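You operate a simulated robot arm through the tools that you are given. There is no shell and no other tool. Be economical: measure what you need, move in short steps, check, and stop when the job is done.

The job below is to be done with a simulated robot arm. You get a single attempt, and the scene is never put back.

JOB
Set both panel knobs from the Batch 62 card, then start extractor and drum.
Fine: the extractor first, with the panel's green buttons.

The check looks at the end state, three seconds after you hand in, the way a careful person would. Anything else that was tipped, shoved, dropped, spilled or broken makes it a failure.

ROBOT AND FRAMES
A 6-joint arm with a four-finger gripper on a trunk, on a base that drives. Base frame: it is fixed to the floor where the robot stands at the start and does not move with it; the origin is under the middle of the robot, x ahead of it, y to its left, z up. Lengths are in cm, angles in degrees, forces in N, time in s.
With the tool pointing down near the work surface it reaches from about 18 to 90 cm from the robot's upright axis, wherever it stands. Its first joint turns from -166.0 to 166.0 degrees. Places, roughly: air knob [60, 0, 110]; black stop button [50, -30, 130]; card [40, -40, 150]; drum lock [40, -40, 100]; drum speed knob [50, -10, 110]; drum switch [50, -30, 100]; main lock [50, -10, 100]; main switch [60, 0, 100]; panel drum button [60, -10, 130]; panel extractor button [60, 0, 130]; panel incline button [50, -20, 130]; panel red button [40, -50, 110]; panel reset button [40, -40, 130]; panel trough button [50, -20, 130]; pull handle [40, -40, 80]; white button [40, -50, 130]. Payload 3.43 kg.
The TCP is the grasp point between the finger pads, 3 cm short of the fingertips. In the tool frame z runs along the fingers and y along their closing line. Largest opening 12 cm; the body of the gripper starts 8.5 cm behind the TCP.
Orientation is that of the tool frame in the base frame, as [roll, pitch, yaw] about the fixed x, y, z axes, in that order (R = Rz(yaw) Ry(pitch) Rx(roll)). With the fingers straight down and closing along the base's y, the tool's x points along the base's -x, its y along +y and its z along -z.

CONTROLS
- The arm moves only by the tool servo_tool. Its argument "moves" is a list of rows, each a list of 7 numbers: the shift along the tool's x, y, z in cm, then the turn, a rotation vector about the tool's x, y, z in degrees, then the finger opening in cm, from 0 to 12. In form: [[dx, dy, dz, rx, ry, rz, gripper], ...]. A call has 1 to 12 rows; each row shifts and turns the commanded pose from where the row before left it, along the tool's axes as they then stand. Rows are played at 5 a second. More than 5 cm and 8.6 degrees between two rows, or a gripper value outside its range, and nothing of the call is played. Where a pose cannot be reached the arm comes as near as it can. A force on the tool above 40 N (or 10 N above the force at the start of the call, whichever is more), or a blocked arm, ends the call early, and 0.2 s more pass. Each finger halts on what it meets, pressing with about 21 N; the grip force reading is that of the motor and also rises with nothing between the fingers. The clock runs only during rows and for 0.2 s after the last one: add rows that do not move to give the fingers time. It gives the time, the measured TCP pose, the force on the tool (base axes), the opening and the grip force at its end, in the units of the frame above (readings bear some noise), with the torque about the TCP (base axes, N m) and any sound that the robot's microphone picked up, and new pictures: "pictures" is both (left out), scene, wrist or none.
- Cameras (640 x 400 px; columns grow to the right, rows downward): "scene" is now at [8.47, 16.78, 162.52]; the picture's right is [-0.21, -0.98, 0.00], its down [-0.31, 0.06, -0.95] and it looks along [0.93, -0.20, -0.31] (base axes); focal length 214 px, centre (320, 200). "wrist" rides on the gripper at [7.1, -1.7, -12.1] in the tool frame; the picture's right is [0.23, 0.97, 0.00], its down [-0.81, 0.19, -0.55] and it looks along [-0.54, 0.13, 0.83] (tool axes); focal length 275 px, centre (320, 200). There is no depth. A picture from a camera that has moved, and an enlarged one, comes with that camera's place and axes in the base frame and with its lens. The place of the scene camera against the robot may be out by one fixed shift of up to 2.5 cm in any direction.
- raise_lower(by): slides the trunk up (or, below 0, down) by that many cm; the arm and the scene camera ride with it, the base frame stays. It gives what a move gives, with no picture.
- roll_base(legs): drives the robot by 1 to 6 legs, each [ahead, left, turn to the left] in cm, cm and degrees, along the robot's own axes; the way and the turn of a leg run together, so that a leg with both is an arc; at most 150 cm and 180 degrees a leg. The arm and the cameras ride along, it lands a little off, and it stops where it bumps. It gives what a move gives, and a new picture of the scene camera.
- head_to(pan, tilt): turns the head with the scene camera to pan (to the left, within 120 degrees either way) and tilt (down, from -29 to 69), counted from straight ahead of the robot. It gives what a move gives, and a new picture of the scene camera.
- zoom(camera, box): a new picture of the part [left, top, right, bottom] of that camera's present view, enlarged. It takes no simulated time.
- sign_off(): hands the job in; it is judged then, once.

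Work in short steps. Places have to be worked out from the pictures, the camera data and where the tool is seen: move nearer, look again, correct. Check each grasp and each placing, and mend what went wrong. You have 120 turns and 260 pictures in all, those below and enlarged ones among them. Open the gripper and draw the arm clear of the work before you hand the job in, unless the task says otherwise; then end with one line.

The tools are called as a command line: name --pt "numbers of a row" for each row, then --argument value for the rest, lists and objects as JSON in quotes. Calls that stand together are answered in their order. servo_tool: Moves the arm, as the interface text tells. Its arguments: {"type":"object","properties":{"moves":{"type":"array"},"pictures":{"type":"string","enum":["both","scene","wrist","none"]}},"required":["moves"]} The other tools are called the same way: raise_lower (by) slides the trunk up or down; roll_base (legs) drives the base; head_to (pan, tilt) turns the head that bears the scene camera; zoom (camera, box) takes an enlarged picture of a part of a camera's view; sign_off () hands the job in.

At the start:

```text
time: 0.0
eef_pos: [47.37, 3.76, 144.79]
tool_rot: [180.0, 0.0, -180.0]
force: [-1.3, 0.2, -0.1]
torque: [0.0, 0.02, 0.01]
width: 11.99
gripper_force: 0.0
trunk travel left (down, up): [-17.5, 36.5]
robot x, y, heading: [-0.07, -0.08, -0.2]
head pan, tilt: [-97.6, 48.9]
```

scene: 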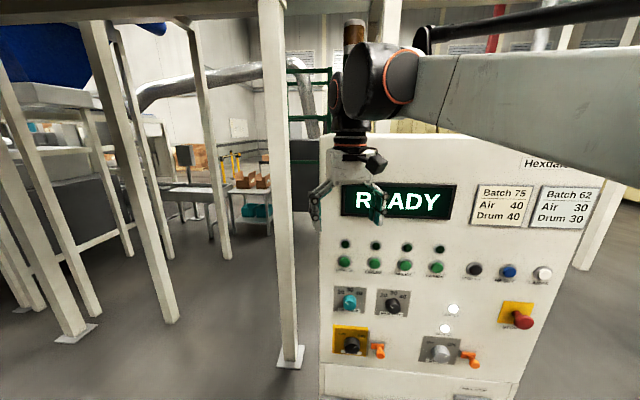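
wrist: 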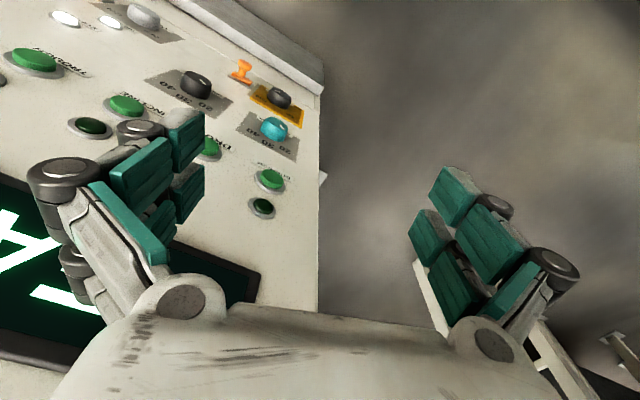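

I'll look closer at the panel, the card and the knobs first.

zoom --camera "scene" --box '[320, 230, 480, 330]'

zoom --camera "scene" --box '[320, 270, 480, 370]'

zoom --camera "scene" --box '[440, 140, 640, 265]'

```text
4.00 times, centred on (400, 280) of scene
camera zoom: at [8.47, 16.78, 162.52], right [-0.21, -0.98, 0.0], down [-0.31, 0.06, -0.95], along [0.93, -0.2, -0.31], focal length 858 px, centre (0, -120)
```

zoom: 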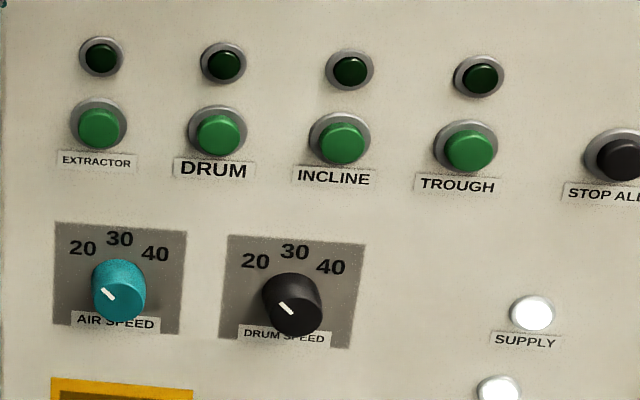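

```text
4.00 times, centred on (400, 320) of scene
camera zoom: at [8.47, 16.78, 162.52], right [-0.21, -0.98, 0.0], down [-0.31, 0.06, -0.95], along [0.93, -0.2, -0.31], focal length 858 px, centre (0, -280)
```

zoom: 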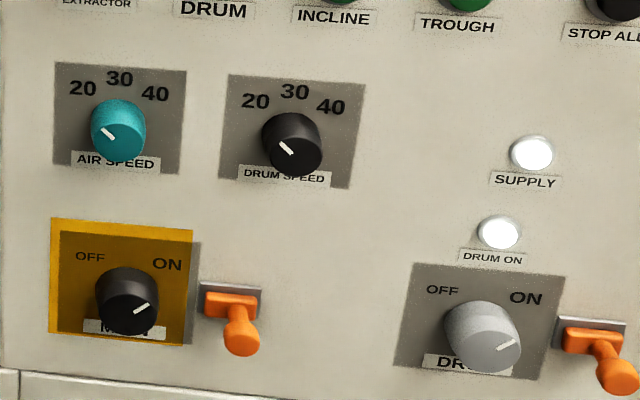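

```text
3.20 times, centred on (540, 202) of scene
camera zoom: at [8.47, 16.78, 162.52], right [-0.21, -0.98, 0.0], down [-0.31, 0.06, -0.95], along [0.93, -0.2, -0.31], focal length 686 px, centre (-384, 192)
```

zoom: 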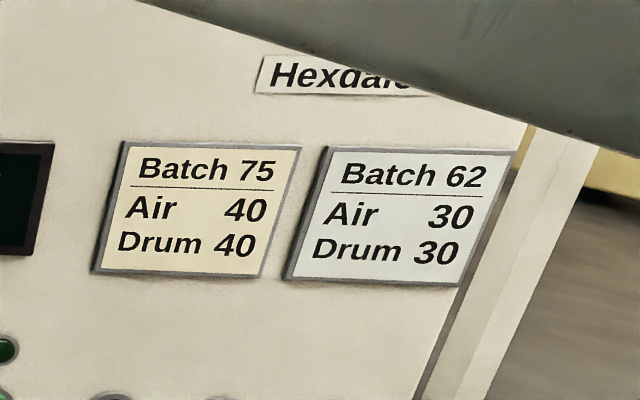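

Both knobs are at 20, and the card for Batch 62 says Air 30 and Drum 30. Main and drum switches are ON. I estimate the panel faces yaw of about -18°, at x≈58 near the extractor button. I'll tilt the tool toward the panel in place.

servo_tool --pt "0 0 0 0 -8.2 0 8" --pt "0 0 0 0 -8.2 0 8" --pt "0 0 0 0 -8.2 0 8" --pt "0 0 0 0 -8.2 0 8" --pt "0 0 0 0 -8.2 0 8" --pt "0 0 0 0 -8.2 0 8"

```text
time: 1.4
eef_pos: [47.14, 3.67, 145.09]
tool_rot: [-180.0, 49.4, -179.8]
force: [-1.0, 0.4, 0.8]
torque: [-0.04, -0.03, 0.0]
width: 8.02
gripper_force: 0.1
trunk travel left (down, up): [-17.5, 36.5]
robot x, y, heading: [-0.03, 0.17, 0.2]
head pan, tilt: [-97.6, 48.9]
camera scene: at [-1.77, 11.93, 156.55], right [-0.99, 0.12, 0.0], down [0.1, 0.85, -0.52], along [-0.06, -0.51, -0.86], focal length 214 px, centre (320, 200)
camera wrist: at [33.49, 2.02, 147.56], right [-0.15, 0.97, -0.17], down [0.11, 0.19, 0.98], along [0.98, 0.13, -0.13], focal length 275 px, centre (320, 200)
```

scene: 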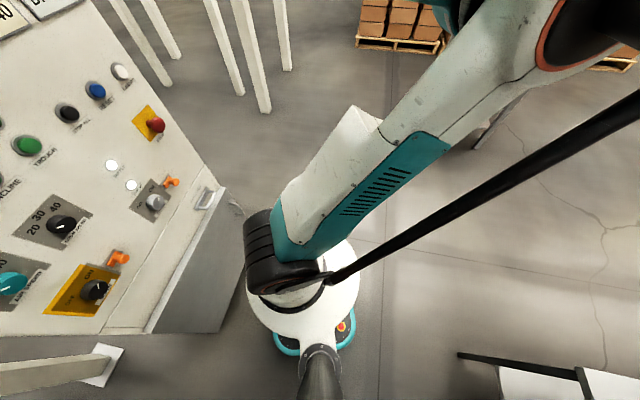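
wrist: 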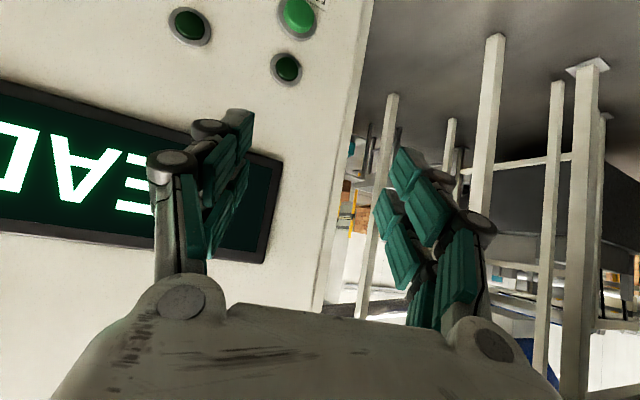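

The picture is as computed. I'll finish tilting to horizontal and yaw -18°, and turn the head to watch the panel.

servo_tool --pt "0 0 0 0 -8.2 0 8" --pt "0 0 0 0 -8.2 0 8" --pt "0 0 0 0 -8.2 0 8" --pt "0 0 0 0 -8.2 0 8" --pt "0 0 0 0 -8.0 0 8" --pt "0 0 -2 6 0 0 8" --pt "0 0 -2 6 0 0 8" --pt "0 0 -2 6 0 0 8" --pictures "wrist"

head_to --pan -20 --tilt 20

```text
time: 3.2
eef_pos: [41.43, 4.28, 144.9]
tool_rot: [97.0, 89.9, 79.1]
force: [1.1, -0.2, -0.7]
torque: [-0.03, -0.05, 0.0]
width: 8.02
gripper_force: 0.1
trunk travel left (down, up): [-17.5, 36.5]
robot x, y, heading: [-0.17, -0.24, -0.2]
head pan, tilt: [-97.6, 48.9]
camera wrist: at [29.57, 6.43, 137.76], right [0.3, 0.93, -0.23], down [-0.47, 0.35, 0.81], along [0.83, -0.14, 0.54], focal length 275 px, centre (320, 200)
```

wrist: 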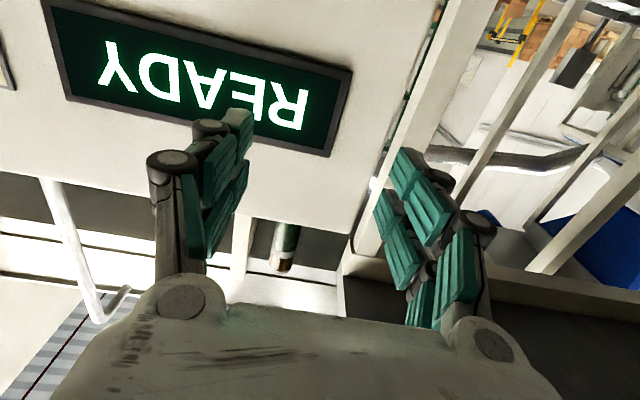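

```text
time: 4.7
eef_pos: [41.48, 4.3, 144.99]
tool_rot: [124.9, 89.9, 106.7]
force: [-0.5, -0.2, 0.0]
torque: [0.0, 0.02, -0.01]
width: 7.98
gripper_force: 0.0
trunk travel left (down, up): [-17.5, 36.5]
robot x, y, heading: [-0.15, -0.13, 0.2]
head pan, tilt: [-20.0, 20.0]
camera scene: at [8.07, 15.52, 162.22], right [-0.34, -0.94, 0.0], down [-0.32, 0.12, -0.94], along [0.88, -0.32, -0.34], focal length 214 px, centre (320, 200)
```

scene: 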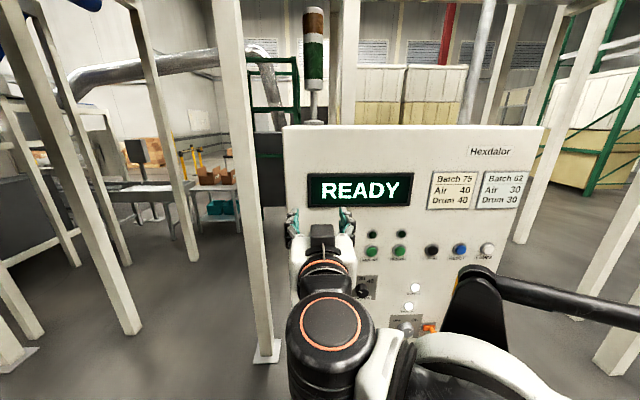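

The tool is horizontal and square to the panel. I'll lower the trunk so that the tool comes to knob height without changing the arm's shape.

raise_lower --by -15

servo_tool --pt "4 0 0 0 0 0 8" --pt "4 0 0 0 0 0 8" --pt "4 0 0 0 0 0 8"

```text
time: 6.5
eef_pos: [41.16, 4.25, 129.87]
tool_rot: [127.4, 90.0, 109.3]
force: [-0.2, -0.1, 0.6]
torque: [0.0, 0.01, -0.01]
width: 7.99
gripper_force: 0.1
trunk travel left (down, up): [-2.5, 51.5]
robot x, y, heading: [-0.08, 0.38, -0.2]
head pan, tilt: [-20.0, 20.0]
```

```text
time: 7.2
eef_pos: [41.54, 4.27, 117.98]
tool_rot: [-44.4, 90.0, -62.4]
force: [-0.7, -0.3, -0.8]
torque: [0.01, -0.01, -0.01]
width: 8.02
gripper_force: 0.0
trunk travel left (down, up): [-2.5, 51.5]
robot x, y, heading: [0.23, -0.01, 0.1]
head pan, tilt: [-20.0, 20.0]
camera scene: at [8.08, 15.53, 147.22], right [-0.34, -0.94, 0.0], down [-0.32, 0.12, -0.94], along [0.88, -0.32, -0.34], focal length 214 px, centre (320, 200)
camera wrist: at [29.55, 6.35, 110.81], right [0.3, 0.93, -0.23], down [-0.47, 0.35, 0.81], along [0.83, -0.14, 0.54], focal length 275 px, centre (320, 200)
```

scene: 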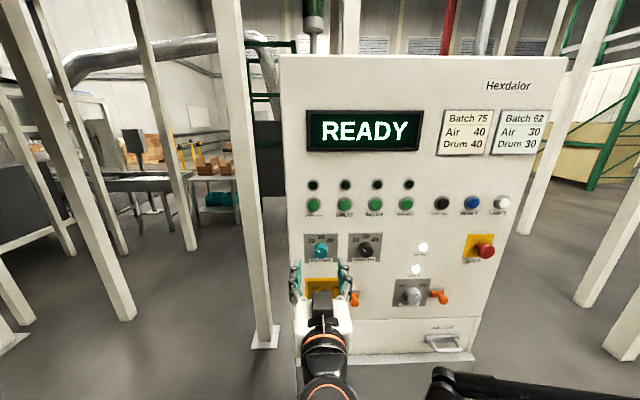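
wrist: 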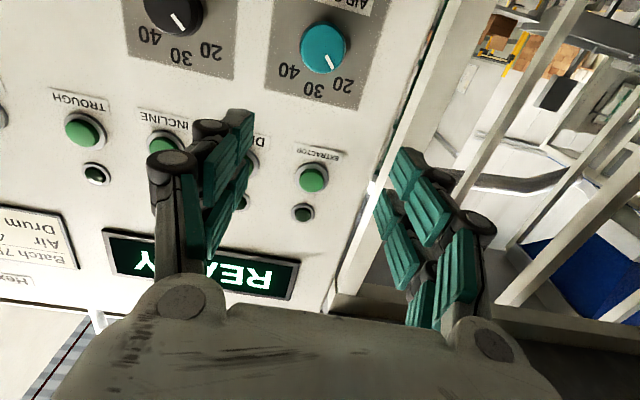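

The panel is clearly visible in the wrist view. The air knob looks about 5 cm below and 1 cm right of the tool axis. I'll align with it, move a bit nearer, then look again to triangulate.

servo_tool --pt "2.5 -0.5 1.5 0 0 0 8" --pt "2.5 -0.5 1.5 0 0 0 8" --pt "0 0 0 0 0 0 8"

zoom --camera "wrist" --box '[220, 0, 420, 125]'

```text
time: 8.1
eef_pos: [44.15, 2.41, 112.82]
tool_rot: [41.7, 89.9, 23.8]
force: [1.3, 0.0, -0.5]
torque: [-0.04, -0.03, 0.02]
width: 8.0
gripper_force: 0.0
trunk travel left (down, up): [-2.5, 51.5]
robot x, y, heading: [0.21, -0.2, 0.0]
head pan, tilt: [-20.0, 20.0]
camera scene: at [8.14, 15.56, 147.22], right [-0.34, -0.94, 0.0], down [-0.32, 0.12, -0.94], along [0.88, -0.32, -0.34], focal length 214 px, centre (320, 200)
camera wrist: at [32.18, 4.5, 105.74], right [0.3, 0.93, -0.23], down [-0.47, 0.35, 0.81], along [0.83, -0.14, 0.54], focal length 275 px, centre (320, 200)
```

scene: 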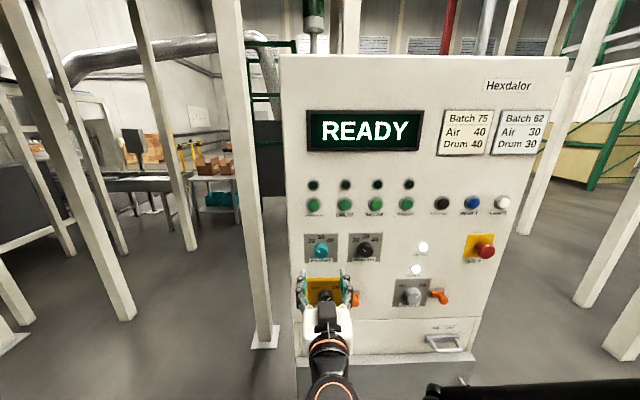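
wrist: 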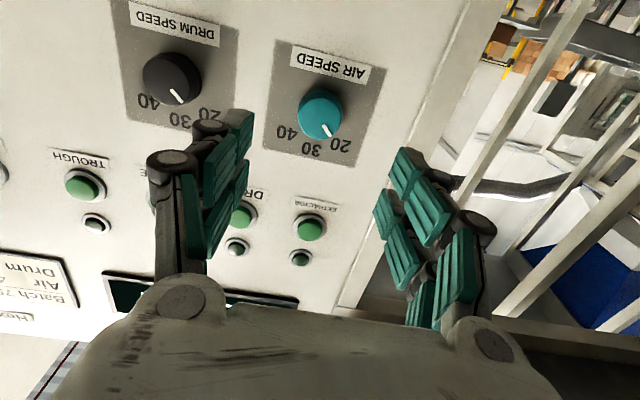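

```text
3.20 times, centred on (320, 62) of wrist
camera zoom: at [32.18, 4.5, 105.74], right [0.3, 0.93, -0.23], down [-0.47, 0.35, 0.81], along [0.83, -0.14, 0.54], focal length 881 px, centre (320, 640)
```

zoom: 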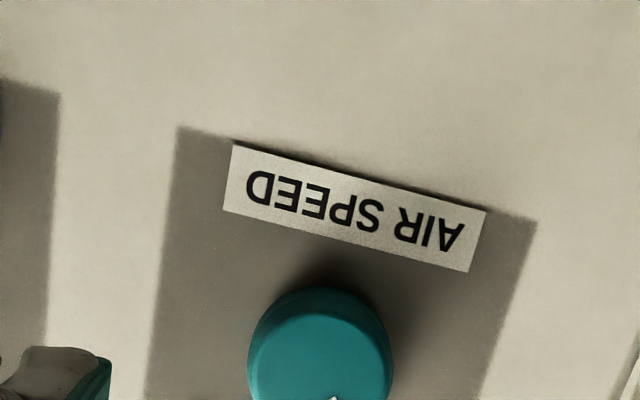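

Triangulation puts the air knob's face about 13.7 cm ahead of the TCP, 0.4 cm up and 0.2 cm to the left. I'll advance 9 cm with the fingers open to 7 and recheck.

servo_tool --pt "-0.4 0.2 3 0 0 0 7" --pt "0 0 3 0 0 0 7" --pt "0 0 3 0 0 0 7" --pt "0 0 0 0 0 0 7"

zoom --camera "wrist" --box '[200, 80, 440, 230]'

zoom --camera "scene" --box '[270, 200, 430, 300]'

```text
time: 9.1
eef_pos: [52.46, -0.24, 113.24]
tool_rot: [15.9, 90.0, -2.1]
force: [0.4, 0.0, 0.9]
torque: [0.0, -0.01, 0.01]
width: 6.99
gripper_force: 0.0
trunk travel left (down, up): [-2.5, 51.5]
robot x, y, heading: [0.21, -0.01, 0.1]
head pan, tilt: [-20.0, 20.0]
camera scene: at [8.42, 16.57, 147.42], right [-0.23, -0.97, 0.0], down [-0.31, 0.07, -0.95], along [0.92, -0.22, -0.32], focal length 214 px, centre (320, 200)
camera wrist: at [40.61, 1.89, 106.18], right [0.3, 0.93, -0.23], down [-0.47, 0.35, 0.81], along [0.83, -0.14, 0.54], focal length 275 px, centre (320, 200)
```

scene: 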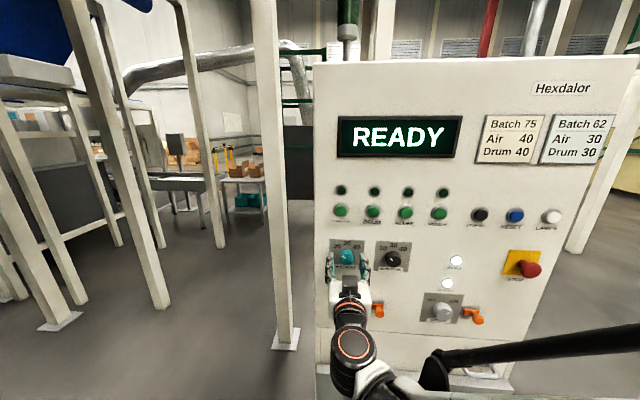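
wrist: 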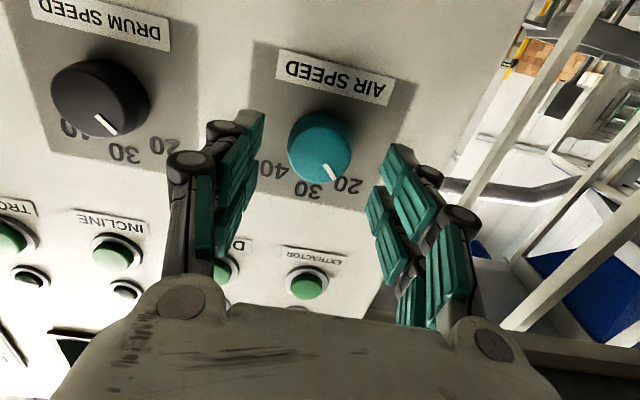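

```text
2.67 times, centred on (320, 155) of wrist
camera zoom: at [40.61, 1.89, 106.18], right [0.3, 0.93, -0.23], down [-0.47, 0.35, 0.81], along [0.83, -0.14, 0.54], focal length 734 px, centre (320, 320)
```

zoom: 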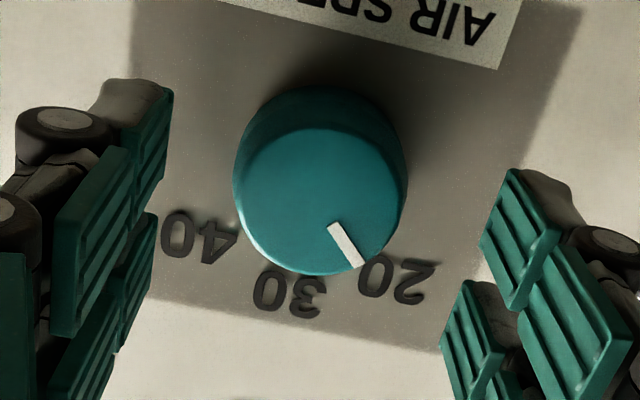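

```text
4.00 times, centred on (350, 250) of scene
camera zoom: at [8.42, 16.57, 147.42], right [-0.23, -0.97, 0.0], down [-0.31, 0.07, -0.95], along [0.92, -0.22, -0.32], focal length 858 px, centre (200, 0)
```

zoom: 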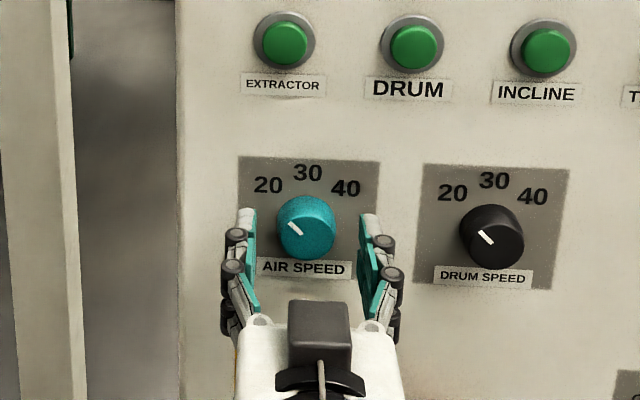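

The knob is laterally centred between the fingers. I'll advance 2 cm more to refine the depth.

servo_tool --pt "0 0 1 0 0 0 7" --pt "0 0 1 0 0 0 7" --pt "0 0 0 0 0 0 7" --pictures "wrist"

zoom --camera "wrist" --box '[200, 80, 440, 230]'

zoom --camera "scene" --box '[310, 220, 390, 270]'

```text
time: 9.8
eef_pos: [54.37, -0.75, 113.21]
tool_rot: [-146.7, 90.0, -164.7]
force: [-0.3, 1.0, -0.4]
torque: [0.03, -0.01, -0.03]
width: 6.98
gripper_force: 0.1
trunk travel left (down, up): [-2.5, 51.5]
robot x, y, heading: [0.25, -0.44, 0.1]
head pan, tilt: [-20.0, 20.0]
camera wrist: at [42.54, 1.31, 106.16], right [0.3, 0.93, -0.23], down [-0.47, 0.35, 0.81], along [0.83, -0.14, 0.54], focal length 275 px, centre (320, 200)
```

wrist: 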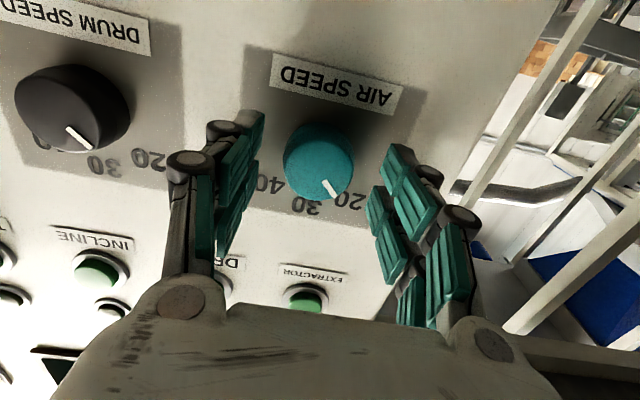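

```text
2.67 times, centred on (320, 155) of wrist
camera zoom: at [42.54, 1.31, 106.16], right [0.3, 0.93, -0.23], down [-0.47, 0.35, 0.81], along [0.83, -0.14, 0.54], focal length 734 px, centre (320, 320)
```

zoom: 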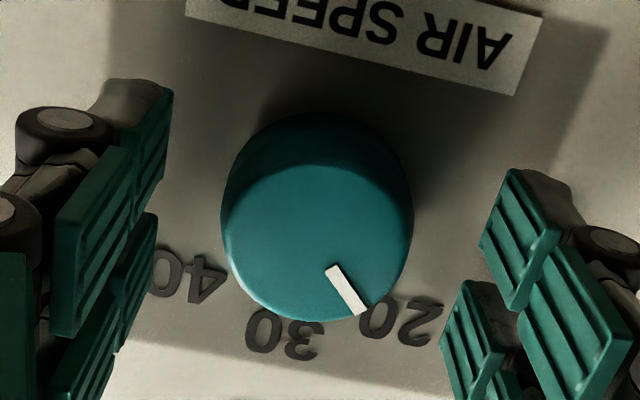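

```text
8.00 times, centred on (350, 245) of scene
camera zoom: at [8.61, 17.53, 147.42], right [-0.13, -0.99, 0.0], down [-0.32, 0.04, -0.95], along [0.94, -0.12, -0.32], focal length 1716 px, centre (80, -160)
```

zoom: 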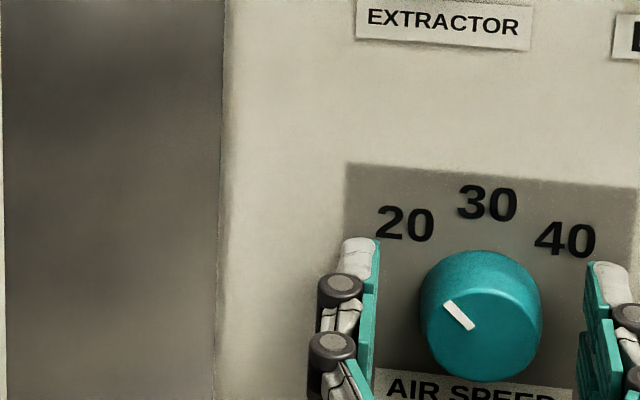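

The knob face is now about 2.5 cm ahead of the TCP and 0.35 cm up, and it's about 4.1 cm wide. I'll advance 1.3 cm, shift up a little, and close gently on the knob.

servo_tool --pt "-0.35 0.05 0.6 0 0 0 7" --pt "0 0 0.7 0 0 0 7" --pt "0 0 0 0 0 0 5" --pt "0 0 0 0 0 0 3.8" --pt "0 0 0 0 0 0 3.8" --pictures "wrist"

zoom --camera "wrist" --box '[200, 80, 440, 230]'

```text
time: 10.7
eef_pos: [54.97, -1.17, 113.81]
tool_rot: [-17.2, 89.8, -35.2]
force: [-20.0, 6.0, 19.8]
torque: [-0.25, -0.92, 0.12]
width: 4.12
gripper_force: 44.8
trunk travel left (down, up): [-2.5, 51.5]
robot x, y, heading: [-0.08, 0.19, 0.0]
head pan, tilt: [-20.0, 20.0]
stopped in row 4: the force on the tool passed its limit at 50 N (the readings are from after the stop); the commanded pose is now the measured one
camera wrist: at [43.18, 0.98, 106.63], right [0.3, 0.92, -0.23], down [-0.47, 0.36, 0.81], along [0.83, -0.14, 0.54], focal length 275 px, centre (320, 200)
```

wrist: 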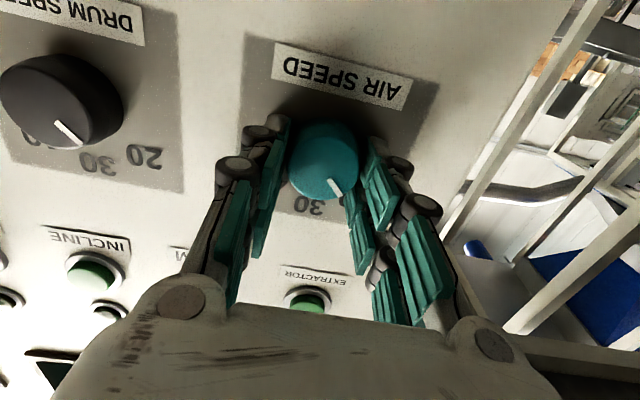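

```text
2.67 times, centred on (320, 155) of wrist
camera zoom: at [43.18, 0.98, 106.63], right [0.3, 0.92, -0.23], down [-0.47, 0.36, 0.81], along [0.83, -0.14, 0.54], focal length 734 px, centre (320, 320)
```

zoom: 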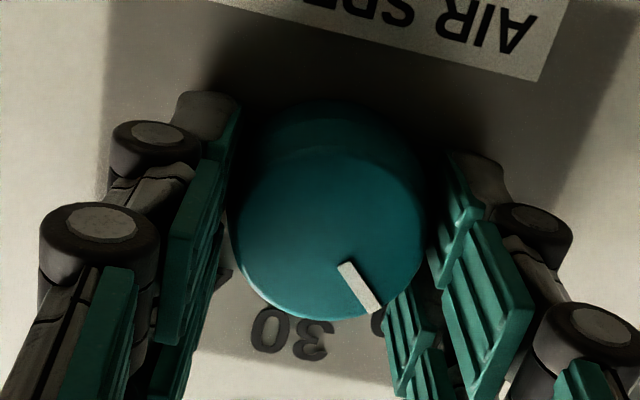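

The fingers are on the knob at 4.12 cm, but there's a residual push from the panel and an upward force. I'll open, back off 0.3 cm, and read the force.

servo_tool --pt "0 0 -0.3 0 0 0 5.2" --pt "0 0 0 0 0 0 5.2" --pt "0 0 0 0 0 0 5.2" --pictures "wrist"

zoom --camera "wrist" --box '[200, 80, 440, 230]'

```text
time: 11.5
eef_pos: [55.16, -1.12, 113.56]
tool_rot: [76.2, 89.9, 58.1]
force: [-4.8, 1.1, 0.7]
torque: [0.02, 0.02, -0.02]
width: 5.17
gripper_force: 0.0
trunk travel left (down, up): [-2.5, 51.5]
robot x, y, heading: [-0.05, -0.19, 0.3]
head pan, tilt: [-20.0, 20.0]
camera wrist: at [43.26, 1.03, 106.48], right [0.3, 0.93, -0.23], down [-0.47, 0.35, 0.81], along [0.83, -0.14, 0.54], focal length 275 px, centre (320, 200)
```

wrist: 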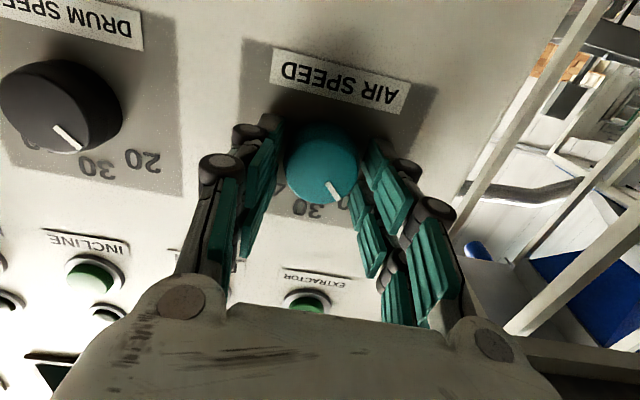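

```text
2.67 times, centred on (320, 155) of wrist
camera zoom: at [43.26, 1.03, 106.48], right [0.3, 0.93, -0.23], down [-0.47, 0.35, 0.81], along [0.83, -0.14, 0.54], focal length 734 px, centre (320, 320)
```

zoom: 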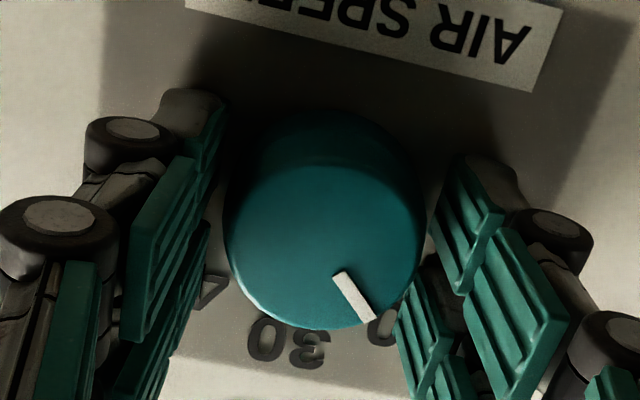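

The tips are still touching the plate lightly (about 5 N). I'll back off another 0.6 cm, then close on the knob.

servo_tool --pt "0 0.1 -0.6 0 0 0 5.2" --pt "0 0 0 0 0 0 4.6" --pt "0 0 0 0 0 0 4.0" --pt "0 0 0 0 0 0 3.6" --pt "0 0 0 0 0 0 3.6" --pictures "none"

zoom --camera "wrist" --box '[200, 80, 440, 230]'

```text
time: 12.7
eef_pos: [54.55, -0.95, 113.61]
tool_rot: [120.5, 89.9, 102.3]
force: [2.7, -10.3, 2.2]
torque: [-0.14, -0.2, -0.56]
width: 4.08
gripper_force: 45.0
trunk travel left (down, up): [-2.5, 51.5]
robot x, y, heading: [0.18, -0.17, -0.1]
head pan, tilt: [-20.0, 20.0]
```

```text
2.67 times, centred on (320, 155) of wrist
camera zoom: at [42.75, 1.17, 106.47], right [0.3, 0.93, -0.23], down [-0.47, 0.35, 0.81], along [0.83, -0.14, 0.54], focal length 734 px, centre (320, 320)
```

zoom: 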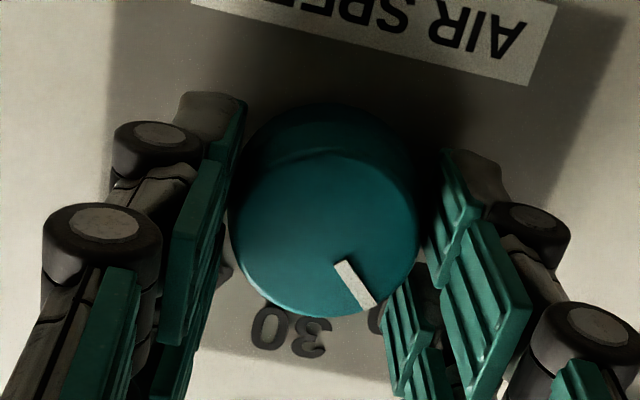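

Gripped at 4.08 cm. I'll relieve the small sideways force and turn the knob clockwise (+z) in small rows, about 40°.

servo_tool --pt "0 -0.15 0 0 0 5 3.6" --pt "0 0 0 0 0 7 3.6" --pt "0 0 0 0 0 7 3.6" --pt "0 0 0 0 0 7 3.6" --pt "0 0 0 0 0 7 3.6" --pt "0 0 0 0 0 7 3.6"

zoom --camera "scene" --box '[310, 220, 390, 270]'

zoom --camera "wrist" --box '[200, 80, 440, 230]'

```text
time: 14.1
eef_pos: [54.37, -1.38, 113.54]
tool_rot: [90.2, 49.8, 71.9]
force: [-9.1, -23.7, -20.7]
torque: [0.07, 0.7, -0.43]
width: 4.05
gripper_force: 45.0
trunk travel left (down, up): [-2.5, 51.5]
robot x, y, heading: [-0.31, -0.08, 0.0]
head pan, tilt: [-20.0, 20.0]
camera scene: at [8.5, 16.98, 147.32], right [-0.16, -0.99, 0.0], down [-0.33, 0.05, -0.94], along [0.93, -0.15, -0.33], focal length 214 px, centre (320, 200)
camera wrist: at [44.2, 5.61, 106.97], right [0.28, 0.85, 0.45], down [-0.64, -0.19, 0.74], along [0.71, -0.5, 0.49], focal length 275 px, centre (320, 200)
```

scene: 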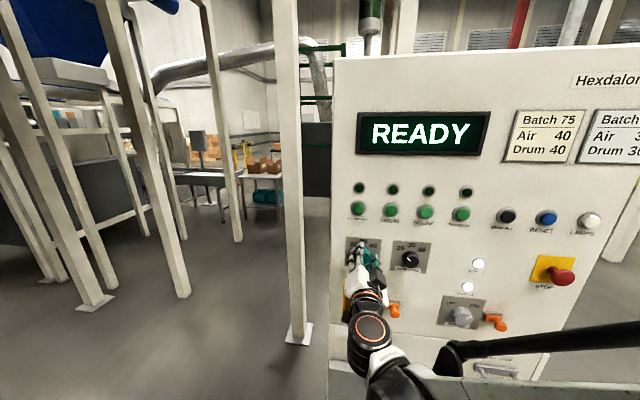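
wrist: 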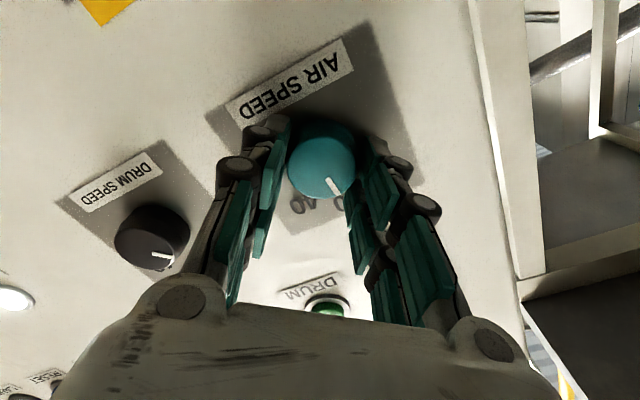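

```text
8.00 times, centred on (350, 245) of scene
camera zoom: at [8.5, 16.98, 147.32], right [-0.16, -0.99, 0.0], down [-0.33, 0.05, -0.94], along [0.93, -0.15, -0.33], focal length 1716 px, centre (80, -160)
```

zoom: 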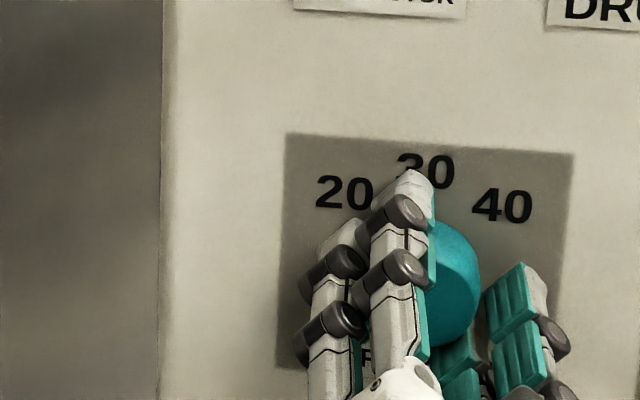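

```text
2.67 times, centred on (320, 155) of wrist
camera zoom: at [44.2, 5.61, 106.97], right [0.28, 0.85, 0.45], down [-0.64, -0.19, 0.74], along [0.71, -0.5, 0.49], focal length 734 px, centre (320, 320)
```

zoom: 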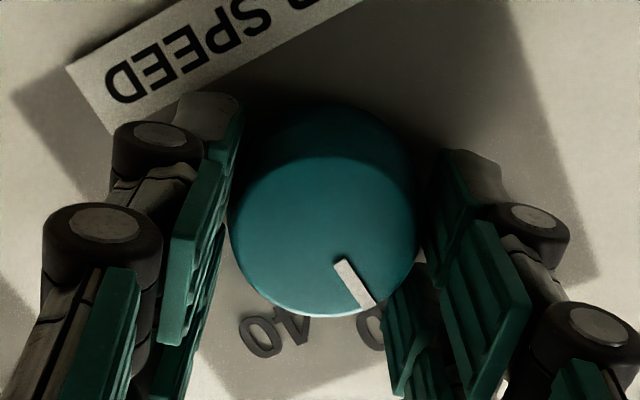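

The knob turned 40° with the gripper and didn't slip. I'll release, back off and inspect the pointer.

servo_tool --pt "0 0 0 0 0 0 5.5" --pt "0 0 0 0 0 0 6.5" --pt "0 0 -2.5 0 0 0 6.5" --pt "0 0 -2.5 0 0 0 6.5" --pt "0 0 0 0 0 0 6.5" --pictures "wrist"

zoom --camera "wrist" --box '[200, 60, 440, 210]'

zoom --camera "scene" --box '[325, 220, 405, 270]'

```text
time: 15.3
eef_pos: [49.72, 0.52, 113.5]
tool_rot: [90.0, 50.1, 72.0]
force: [-0.4, 0.4, -0.6]
torque: [0.02, 0.01, -0.01]
width: 6.53
gripper_force: 0.1
trunk travel left (down, up): [-2.5, 51.5]
robot x, y, heading: [0.04, -0.03, 0.1]
head pan, tilt: [-20.0, 20.0]
camera wrist: at [39.45, 7.48, 107.07], right [0.28, 0.85, 0.45], down [-0.64, -0.19, 0.74], along [0.72, -0.49, 0.49], focal length 275 px, centre (320, 200)
```

wrist: 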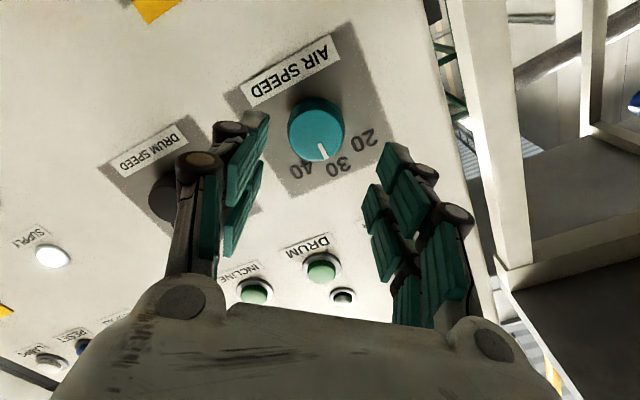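

```text
2.67 times, centred on (320, 135) of wrist
camera zoom: at [39.45, 7.48, 107.07], right [0.28, 0.85, 0.45], down [-0.64, -0.19, 0.74], along [0.72, -0.49, 0.49], focal length 734 px, centre (320, 373)
```

zoom: 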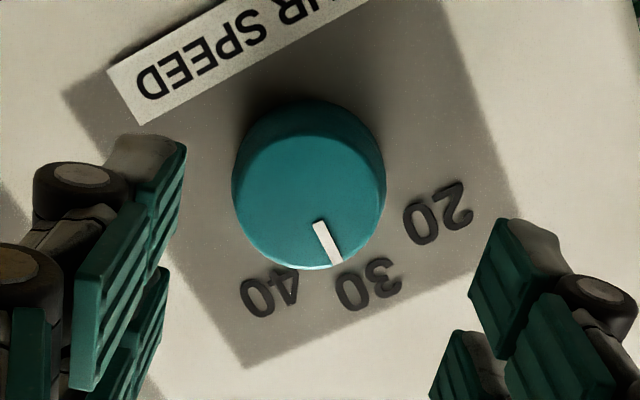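

```text
8.00 times, centred on (365, 245) of scene
camera zoom: at [7.99, 15.53, 147.22], right [-0.34, -0.94, 0.0], down [-0.32, 0.12, -0.94], along [0.88, -0.32, -0.34], focal length 1716 px, centre (-40, -160)
```

zoom: 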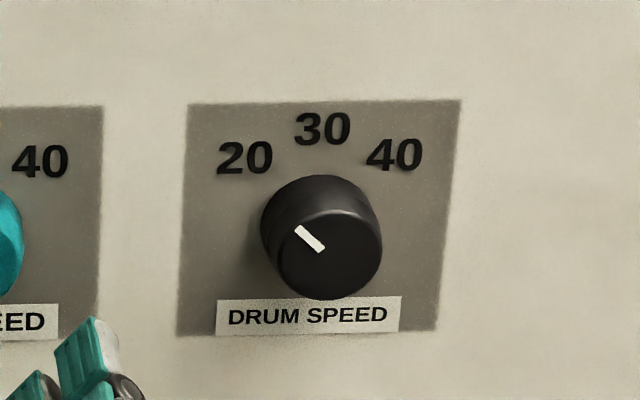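

zoom --camera "scene" --box '[285, 220, 365, 270]'

```text
8.00 times, centred on (325, 245) of scene
camera zoom: at [7.99, 15.53, 147.22], right [-0.34, -0.94, 0.0], down [-0.32, 0.12, -0.94], along [0.88, -0.32, -0.34], focal length 1716 px, centre (280, -160)
```

zoom: 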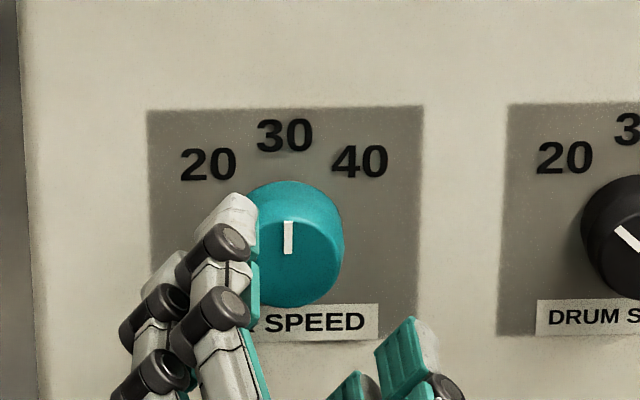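

The air knob points at 30. The drum knob is about 12.8 cm to the right along the panel. I'll unwind the tool roll, then shift right at this stand-off.

servo_tool --pt "0 0 -1 0 0 -8 7" --pt "0 0 -1 0 0 -8 7" --pt "0 0 0 0 0 -8 7" --pt "0 0 0 0 0 -8 7" --pt "0 0 0 0 0 -8 7" --pt "0 -4.2 0 0 0 0 7" --pt "0 -4.2 0 0 0 0 7" --pt "0 -4.2 0 0 0 0 7" --pt "0 0 0 0 0 0 7" --pictures "both"

zoom --camera "wrist" --box '[200, 60, 440, 210]'

```text
time: 17.3
eef_pos: [43.89, -10.79, 113.57]
tool_rot: [166.3, 90.0, 148.4]
force: [0.1, -0.4, 0.3]
torque: [-0.02, -0.02, 0.02]
width: 7.01
gripper_force: 0.0
trunk travel left (down, up): [-2.5, 51.5]
robot x, y, heading: [-0.13, 0.15, -0.0]
head pan, tilt: [-20.0, 20.0]
camera scene: at [7.99, 15.56, 147.22], right [-0.34, -0.94, 0.0], down [-0.32, 0.12, -0.94], along [0.88, -0.32, -0.34], focal length 214 px, centre (320, 200)
camera wrist: at [32.09, -8.62, 106.46], right [0.3, 0.93, -0.23], down [-0.47, 0.35, 0.81], along [0.83, -0.14, 0.54], focal length 275 px, centre (320, 200)
```

scene: 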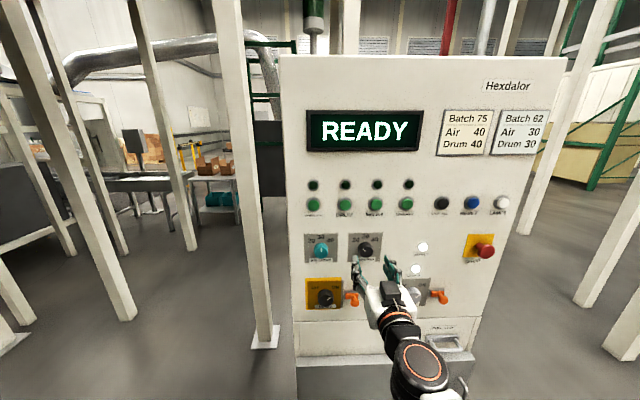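
wrist: 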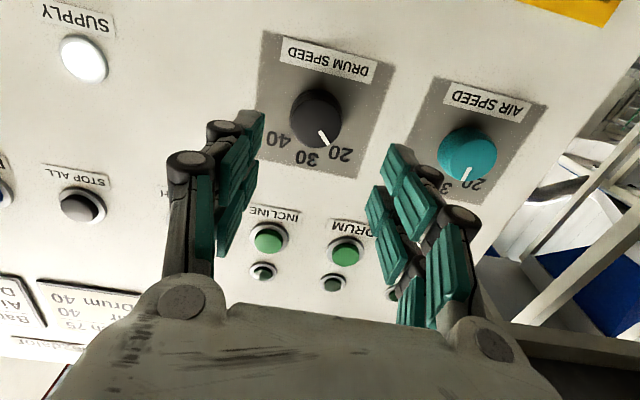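

```text
2.67 times, centred on (320, 135) of wrist
camera zoom: at [32.09, -8.62, 106.46], right [0.3, 0.93, -0.23], down [-0.47, 0.35, 0.81], along [0.83, -0.14, 0.54], focal length 734 px, centre (320, 373)
```

zoom: 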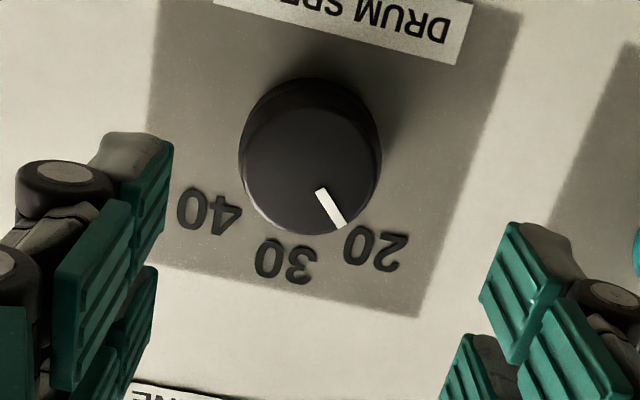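

The drum knob is about 0.3 cm right of the axis, with its face about 9 cm ahead. I'll advance 5 cm and recheck.

servo_tool --pt "0.1 -0.3 2.5 0 0 0 7" --pt "0 0 2.5 0 0 0 7" --pt "0 0 0 0 0 0 7" --pictures "none"

zoom --camera "wrist" --box '[200, 80, 440, 230]'

```text
time: 18.1
eef_pos: [48.38, -11.42, 113.22]
tool_rot: [-10.1, 89.9, -26.7]
force: [1.0, -0.2, -0.4]
torque: [-0.01, -0.03, 0.0]
width: 7.0
gripper_force: 0.0
trunk travel left (down, up): [-2.5, 51.5]
robot x, y, heading: [0.09, 0.1, -0.3]
head pan, tilt: [-20.0, 20.0]
```

```text
2.67 times, centred on (320, 155) of wrist
camera zoom: at [36.31, -9.58, 106.16], right [0.28, 0.93, -0.23], down [-0.47, 0.34, 0.81], along [0.83, -0.12, 0.54], focal length 734 px, centre (320, 320)
```

zoom: 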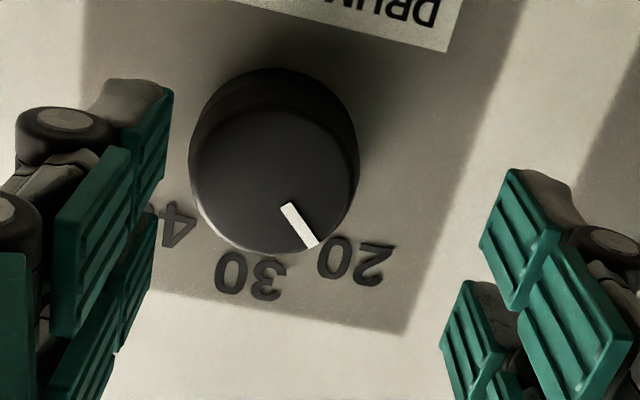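

The TCP came out about 1.2 cm left of the command, with yaw off by about 1.4°. I'll hold still for a moment to see whether it's lag or a limit.

servo_tool --pt "0 0 0 0 0 0 7" --pt "0 0 0 0 0 0 7" --pictures "scene"

```text
time: 18.7
eef_pos: [48.19, -11.5, 113.3]
tool_rot: [141.6, 90.0, 124.7]
force: [0.1, 0.3, 0.0]
torque: [0.02, 0.0, -0.01]
width: 7.0
gripper_force: 0.1
trunk travel left (down, up): [-2.5, 51.5]
robot x, y, heading: [-0.22, 0.12, -0.3]
head pan, tilt: [-20.0, 20.0]
camera scene: at [8.48, 17.3, 147.37], right [-0.15, -0.99, 0.0], down [-0.32, 0.05, -0.94], along [0.93, -0.14, -0.33], focal length 214 px, centre (320, 200)
```

scene: 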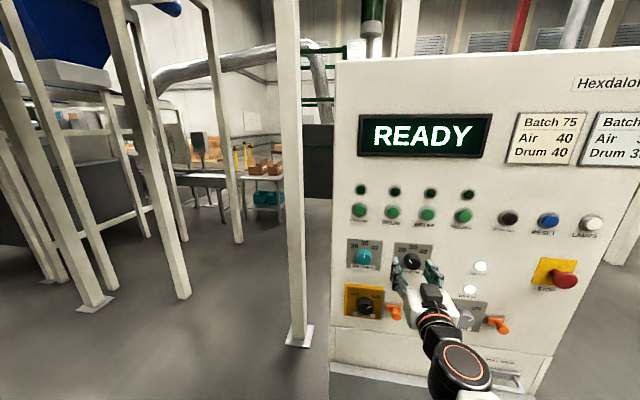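

The scene camera's real heading keeps getting pushed off the pan set point, so the arm is probably leaning against the head. I'll pan the head left to free it.

head_to --pan 15 --tilt 20

servo_tool --pt "0 0 0 0 0 0 7" --pt "0 0 0 0 0 0 7" --pictures "none"

zoom --camera "wrist" --box '[200, 80, 440, 230]'

```text
time: 19.7
eef_pos: [48.56, -11.49, 113.35]
tool_rot: [141.1, 90.0, 124.5]
force: [0.0, -0.6, 0.1]
torque: [0.01, -0.02, 0.0]
width: 7.02
gripper_force: 0.1
trunk travel left (down, up): [-2.5, 51.5]
robot x, y, heading: [-0.09, 0.23, 0.1]
head pan, tilt: [15.0, 20.0]
camera scene: at [8.48, 17.45, 147.17], right [-0.14, -0.99, 0.0], down [-0.34, 0.05, -0.94], along [0.93, -0.13, -0.35], focal length 214 px, centre (320, 200)
```

scene: 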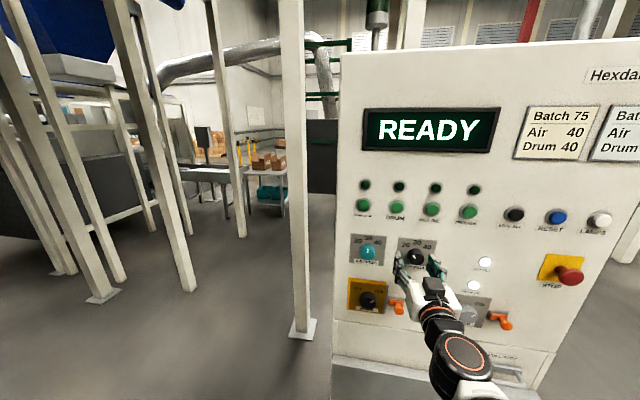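

```text
time: 20.3
eef_pos: [48.47, -11.46, 113.44]
tool_rot: [142.8, 90.0, 126.1]
force: [-0.7, 0.2, 0.7]
torque: [-0.01, -0.05, 0.0]
width: 6.97
gripper_force: 0.2
trunk travel left (down, up): [-2.5, 51.5]
robot x, y, heading: [-0.22, 0.02, 0.1]
head pan, tilt: [15.0, 20.0]
```

```text
2.67 times, centred on (320, 155) of wrist
camera zoom: at [36.67, -9.66, 106.3], right [0.28, 0.93, -0.23], down [-0.47, 0.34, 0.81], along [0.83, -0.12, 0.54], focal length 734 px, centre (320, 320)
```

zoom: 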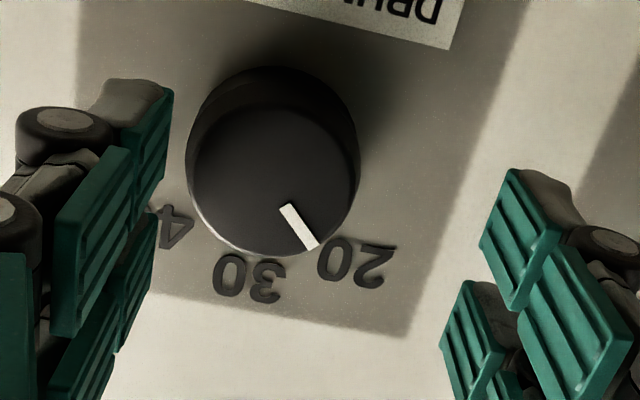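

head_to --pan 15 --tilt 0

```text
time: 21.2
eef_pos: [48.47, -11.58, 113.33]
tool_rot: [-39.7, 90.0, -56.6]
force: [0.2, 0.5, 0.4]
torque: [-0.04, 0.02, -0.02]
width: 6.99
gripper_force: 0.0
trunk travel left (down, up): [-2.5, 51.5]
robot x, y, heading: [-0.28, -0.11, -0.1]
head pan, tilt: [15.0, 0.0]
camera scene: at [8.47, 17.31, 147.36], right [-0.15, -0.99, 0.0], down [-0.32, 0.05, -0.94], along [0.93, -0.14, -0.33], focal length 214 px, centre (320, 200)
```

scene: 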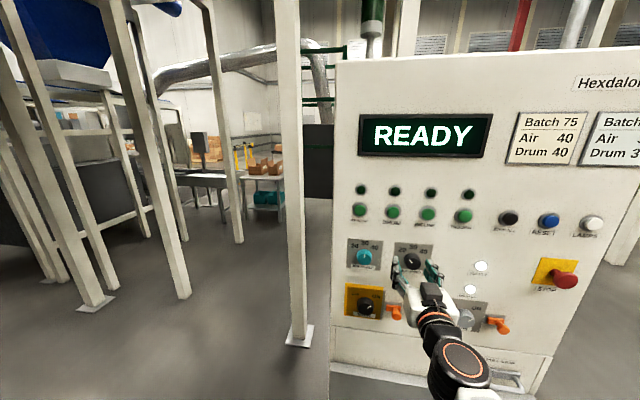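

The head stays pinned beside the arm in this reach, although the same arm shape worked at the air knob. I'll back off and drive the base along the panel by one knob spacing so I can repeat that arm shape.

servo_tool --pt "0 0 -2.5 0 0 0 7" --pt "0 0 -2.5 0 0 0 7" --pt "0 4 0 0 0 0 7" --pt "0 4 0 0 0 0 7" --pt "0 4.5 0 0 0 0 7" --pt "0 0 0 0 0 0 7" --pictures "none"

roll_base --legs '[[-3.9, -11.9, 0]]'

zoom --camera "wrist" --box '[0, 0, 640, 400]'

```text
time: 22.6
eef_pos: [47.75, 0.76, 113.44]
tool_rot: [11.3, 90.0, -6.7]
force: [-0.4, 0.4, 0.6]
torque: [-0.02, 0.0, 0.02]
width: 6.99
gripper_force: 0.1
trunk travel left (down, up): [-2.5, 51.5]
robot x, y, heading: [0.09, 0.09, -0.0]
head pan, tilt: [15.0, 0.0]
```

```text
time: 23.8
eef_pos: [43.91, -11.07, 113.47]
tool_rot: [14.8, 89.9, -3.3]
force: [-0.5, 0.2, -0.2]
torque: [0.01, 0.02, -0.01]
width: 7.0
gripper_force: 0.0
trunk travel left (down, up): [-2.5, 51.5]
robot x, y, heading: [-4.01, -11.79, 0.2]
head pan, tilt: [15.0, 0.0]
camera scene: at [4.09, 9.11, 150.45], right [0.26, -0.97, 0.0], down [0.0, 0.0, -1.0], along [0.97, 0.26, 0.0], focal length 214 px, centre (320, 200)
```

scene: 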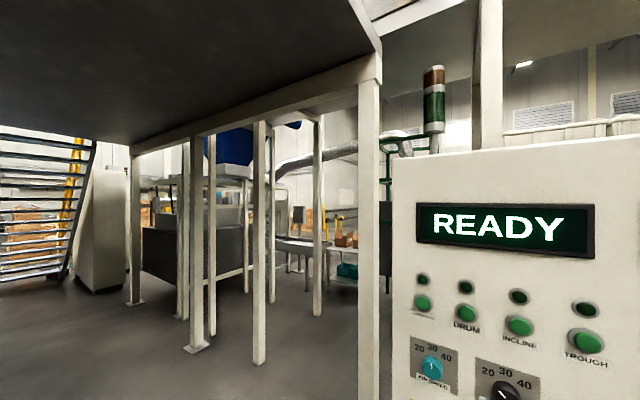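

```text
1.00 times, centred on (320, 200) of wrist (not enlarged: the box is as wide or as high as the picture)
camera zoom: at [32.02, -8.99, 106.39], right [0.3, 0.93, -0.23], down [-0.47, 0.35, 0.81], along [0.83, -0.14, 0.54], focal length 275 px, centre (320, 200)
```

zoom: 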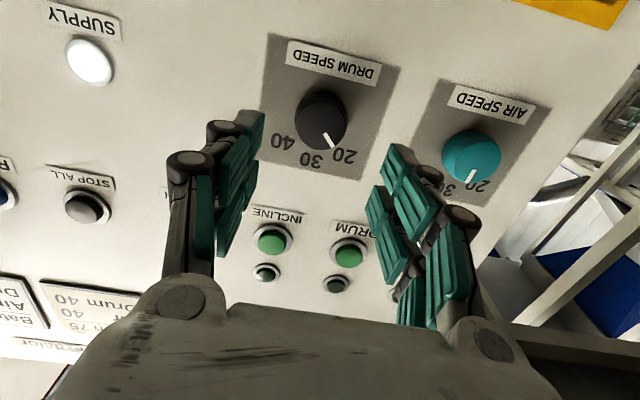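

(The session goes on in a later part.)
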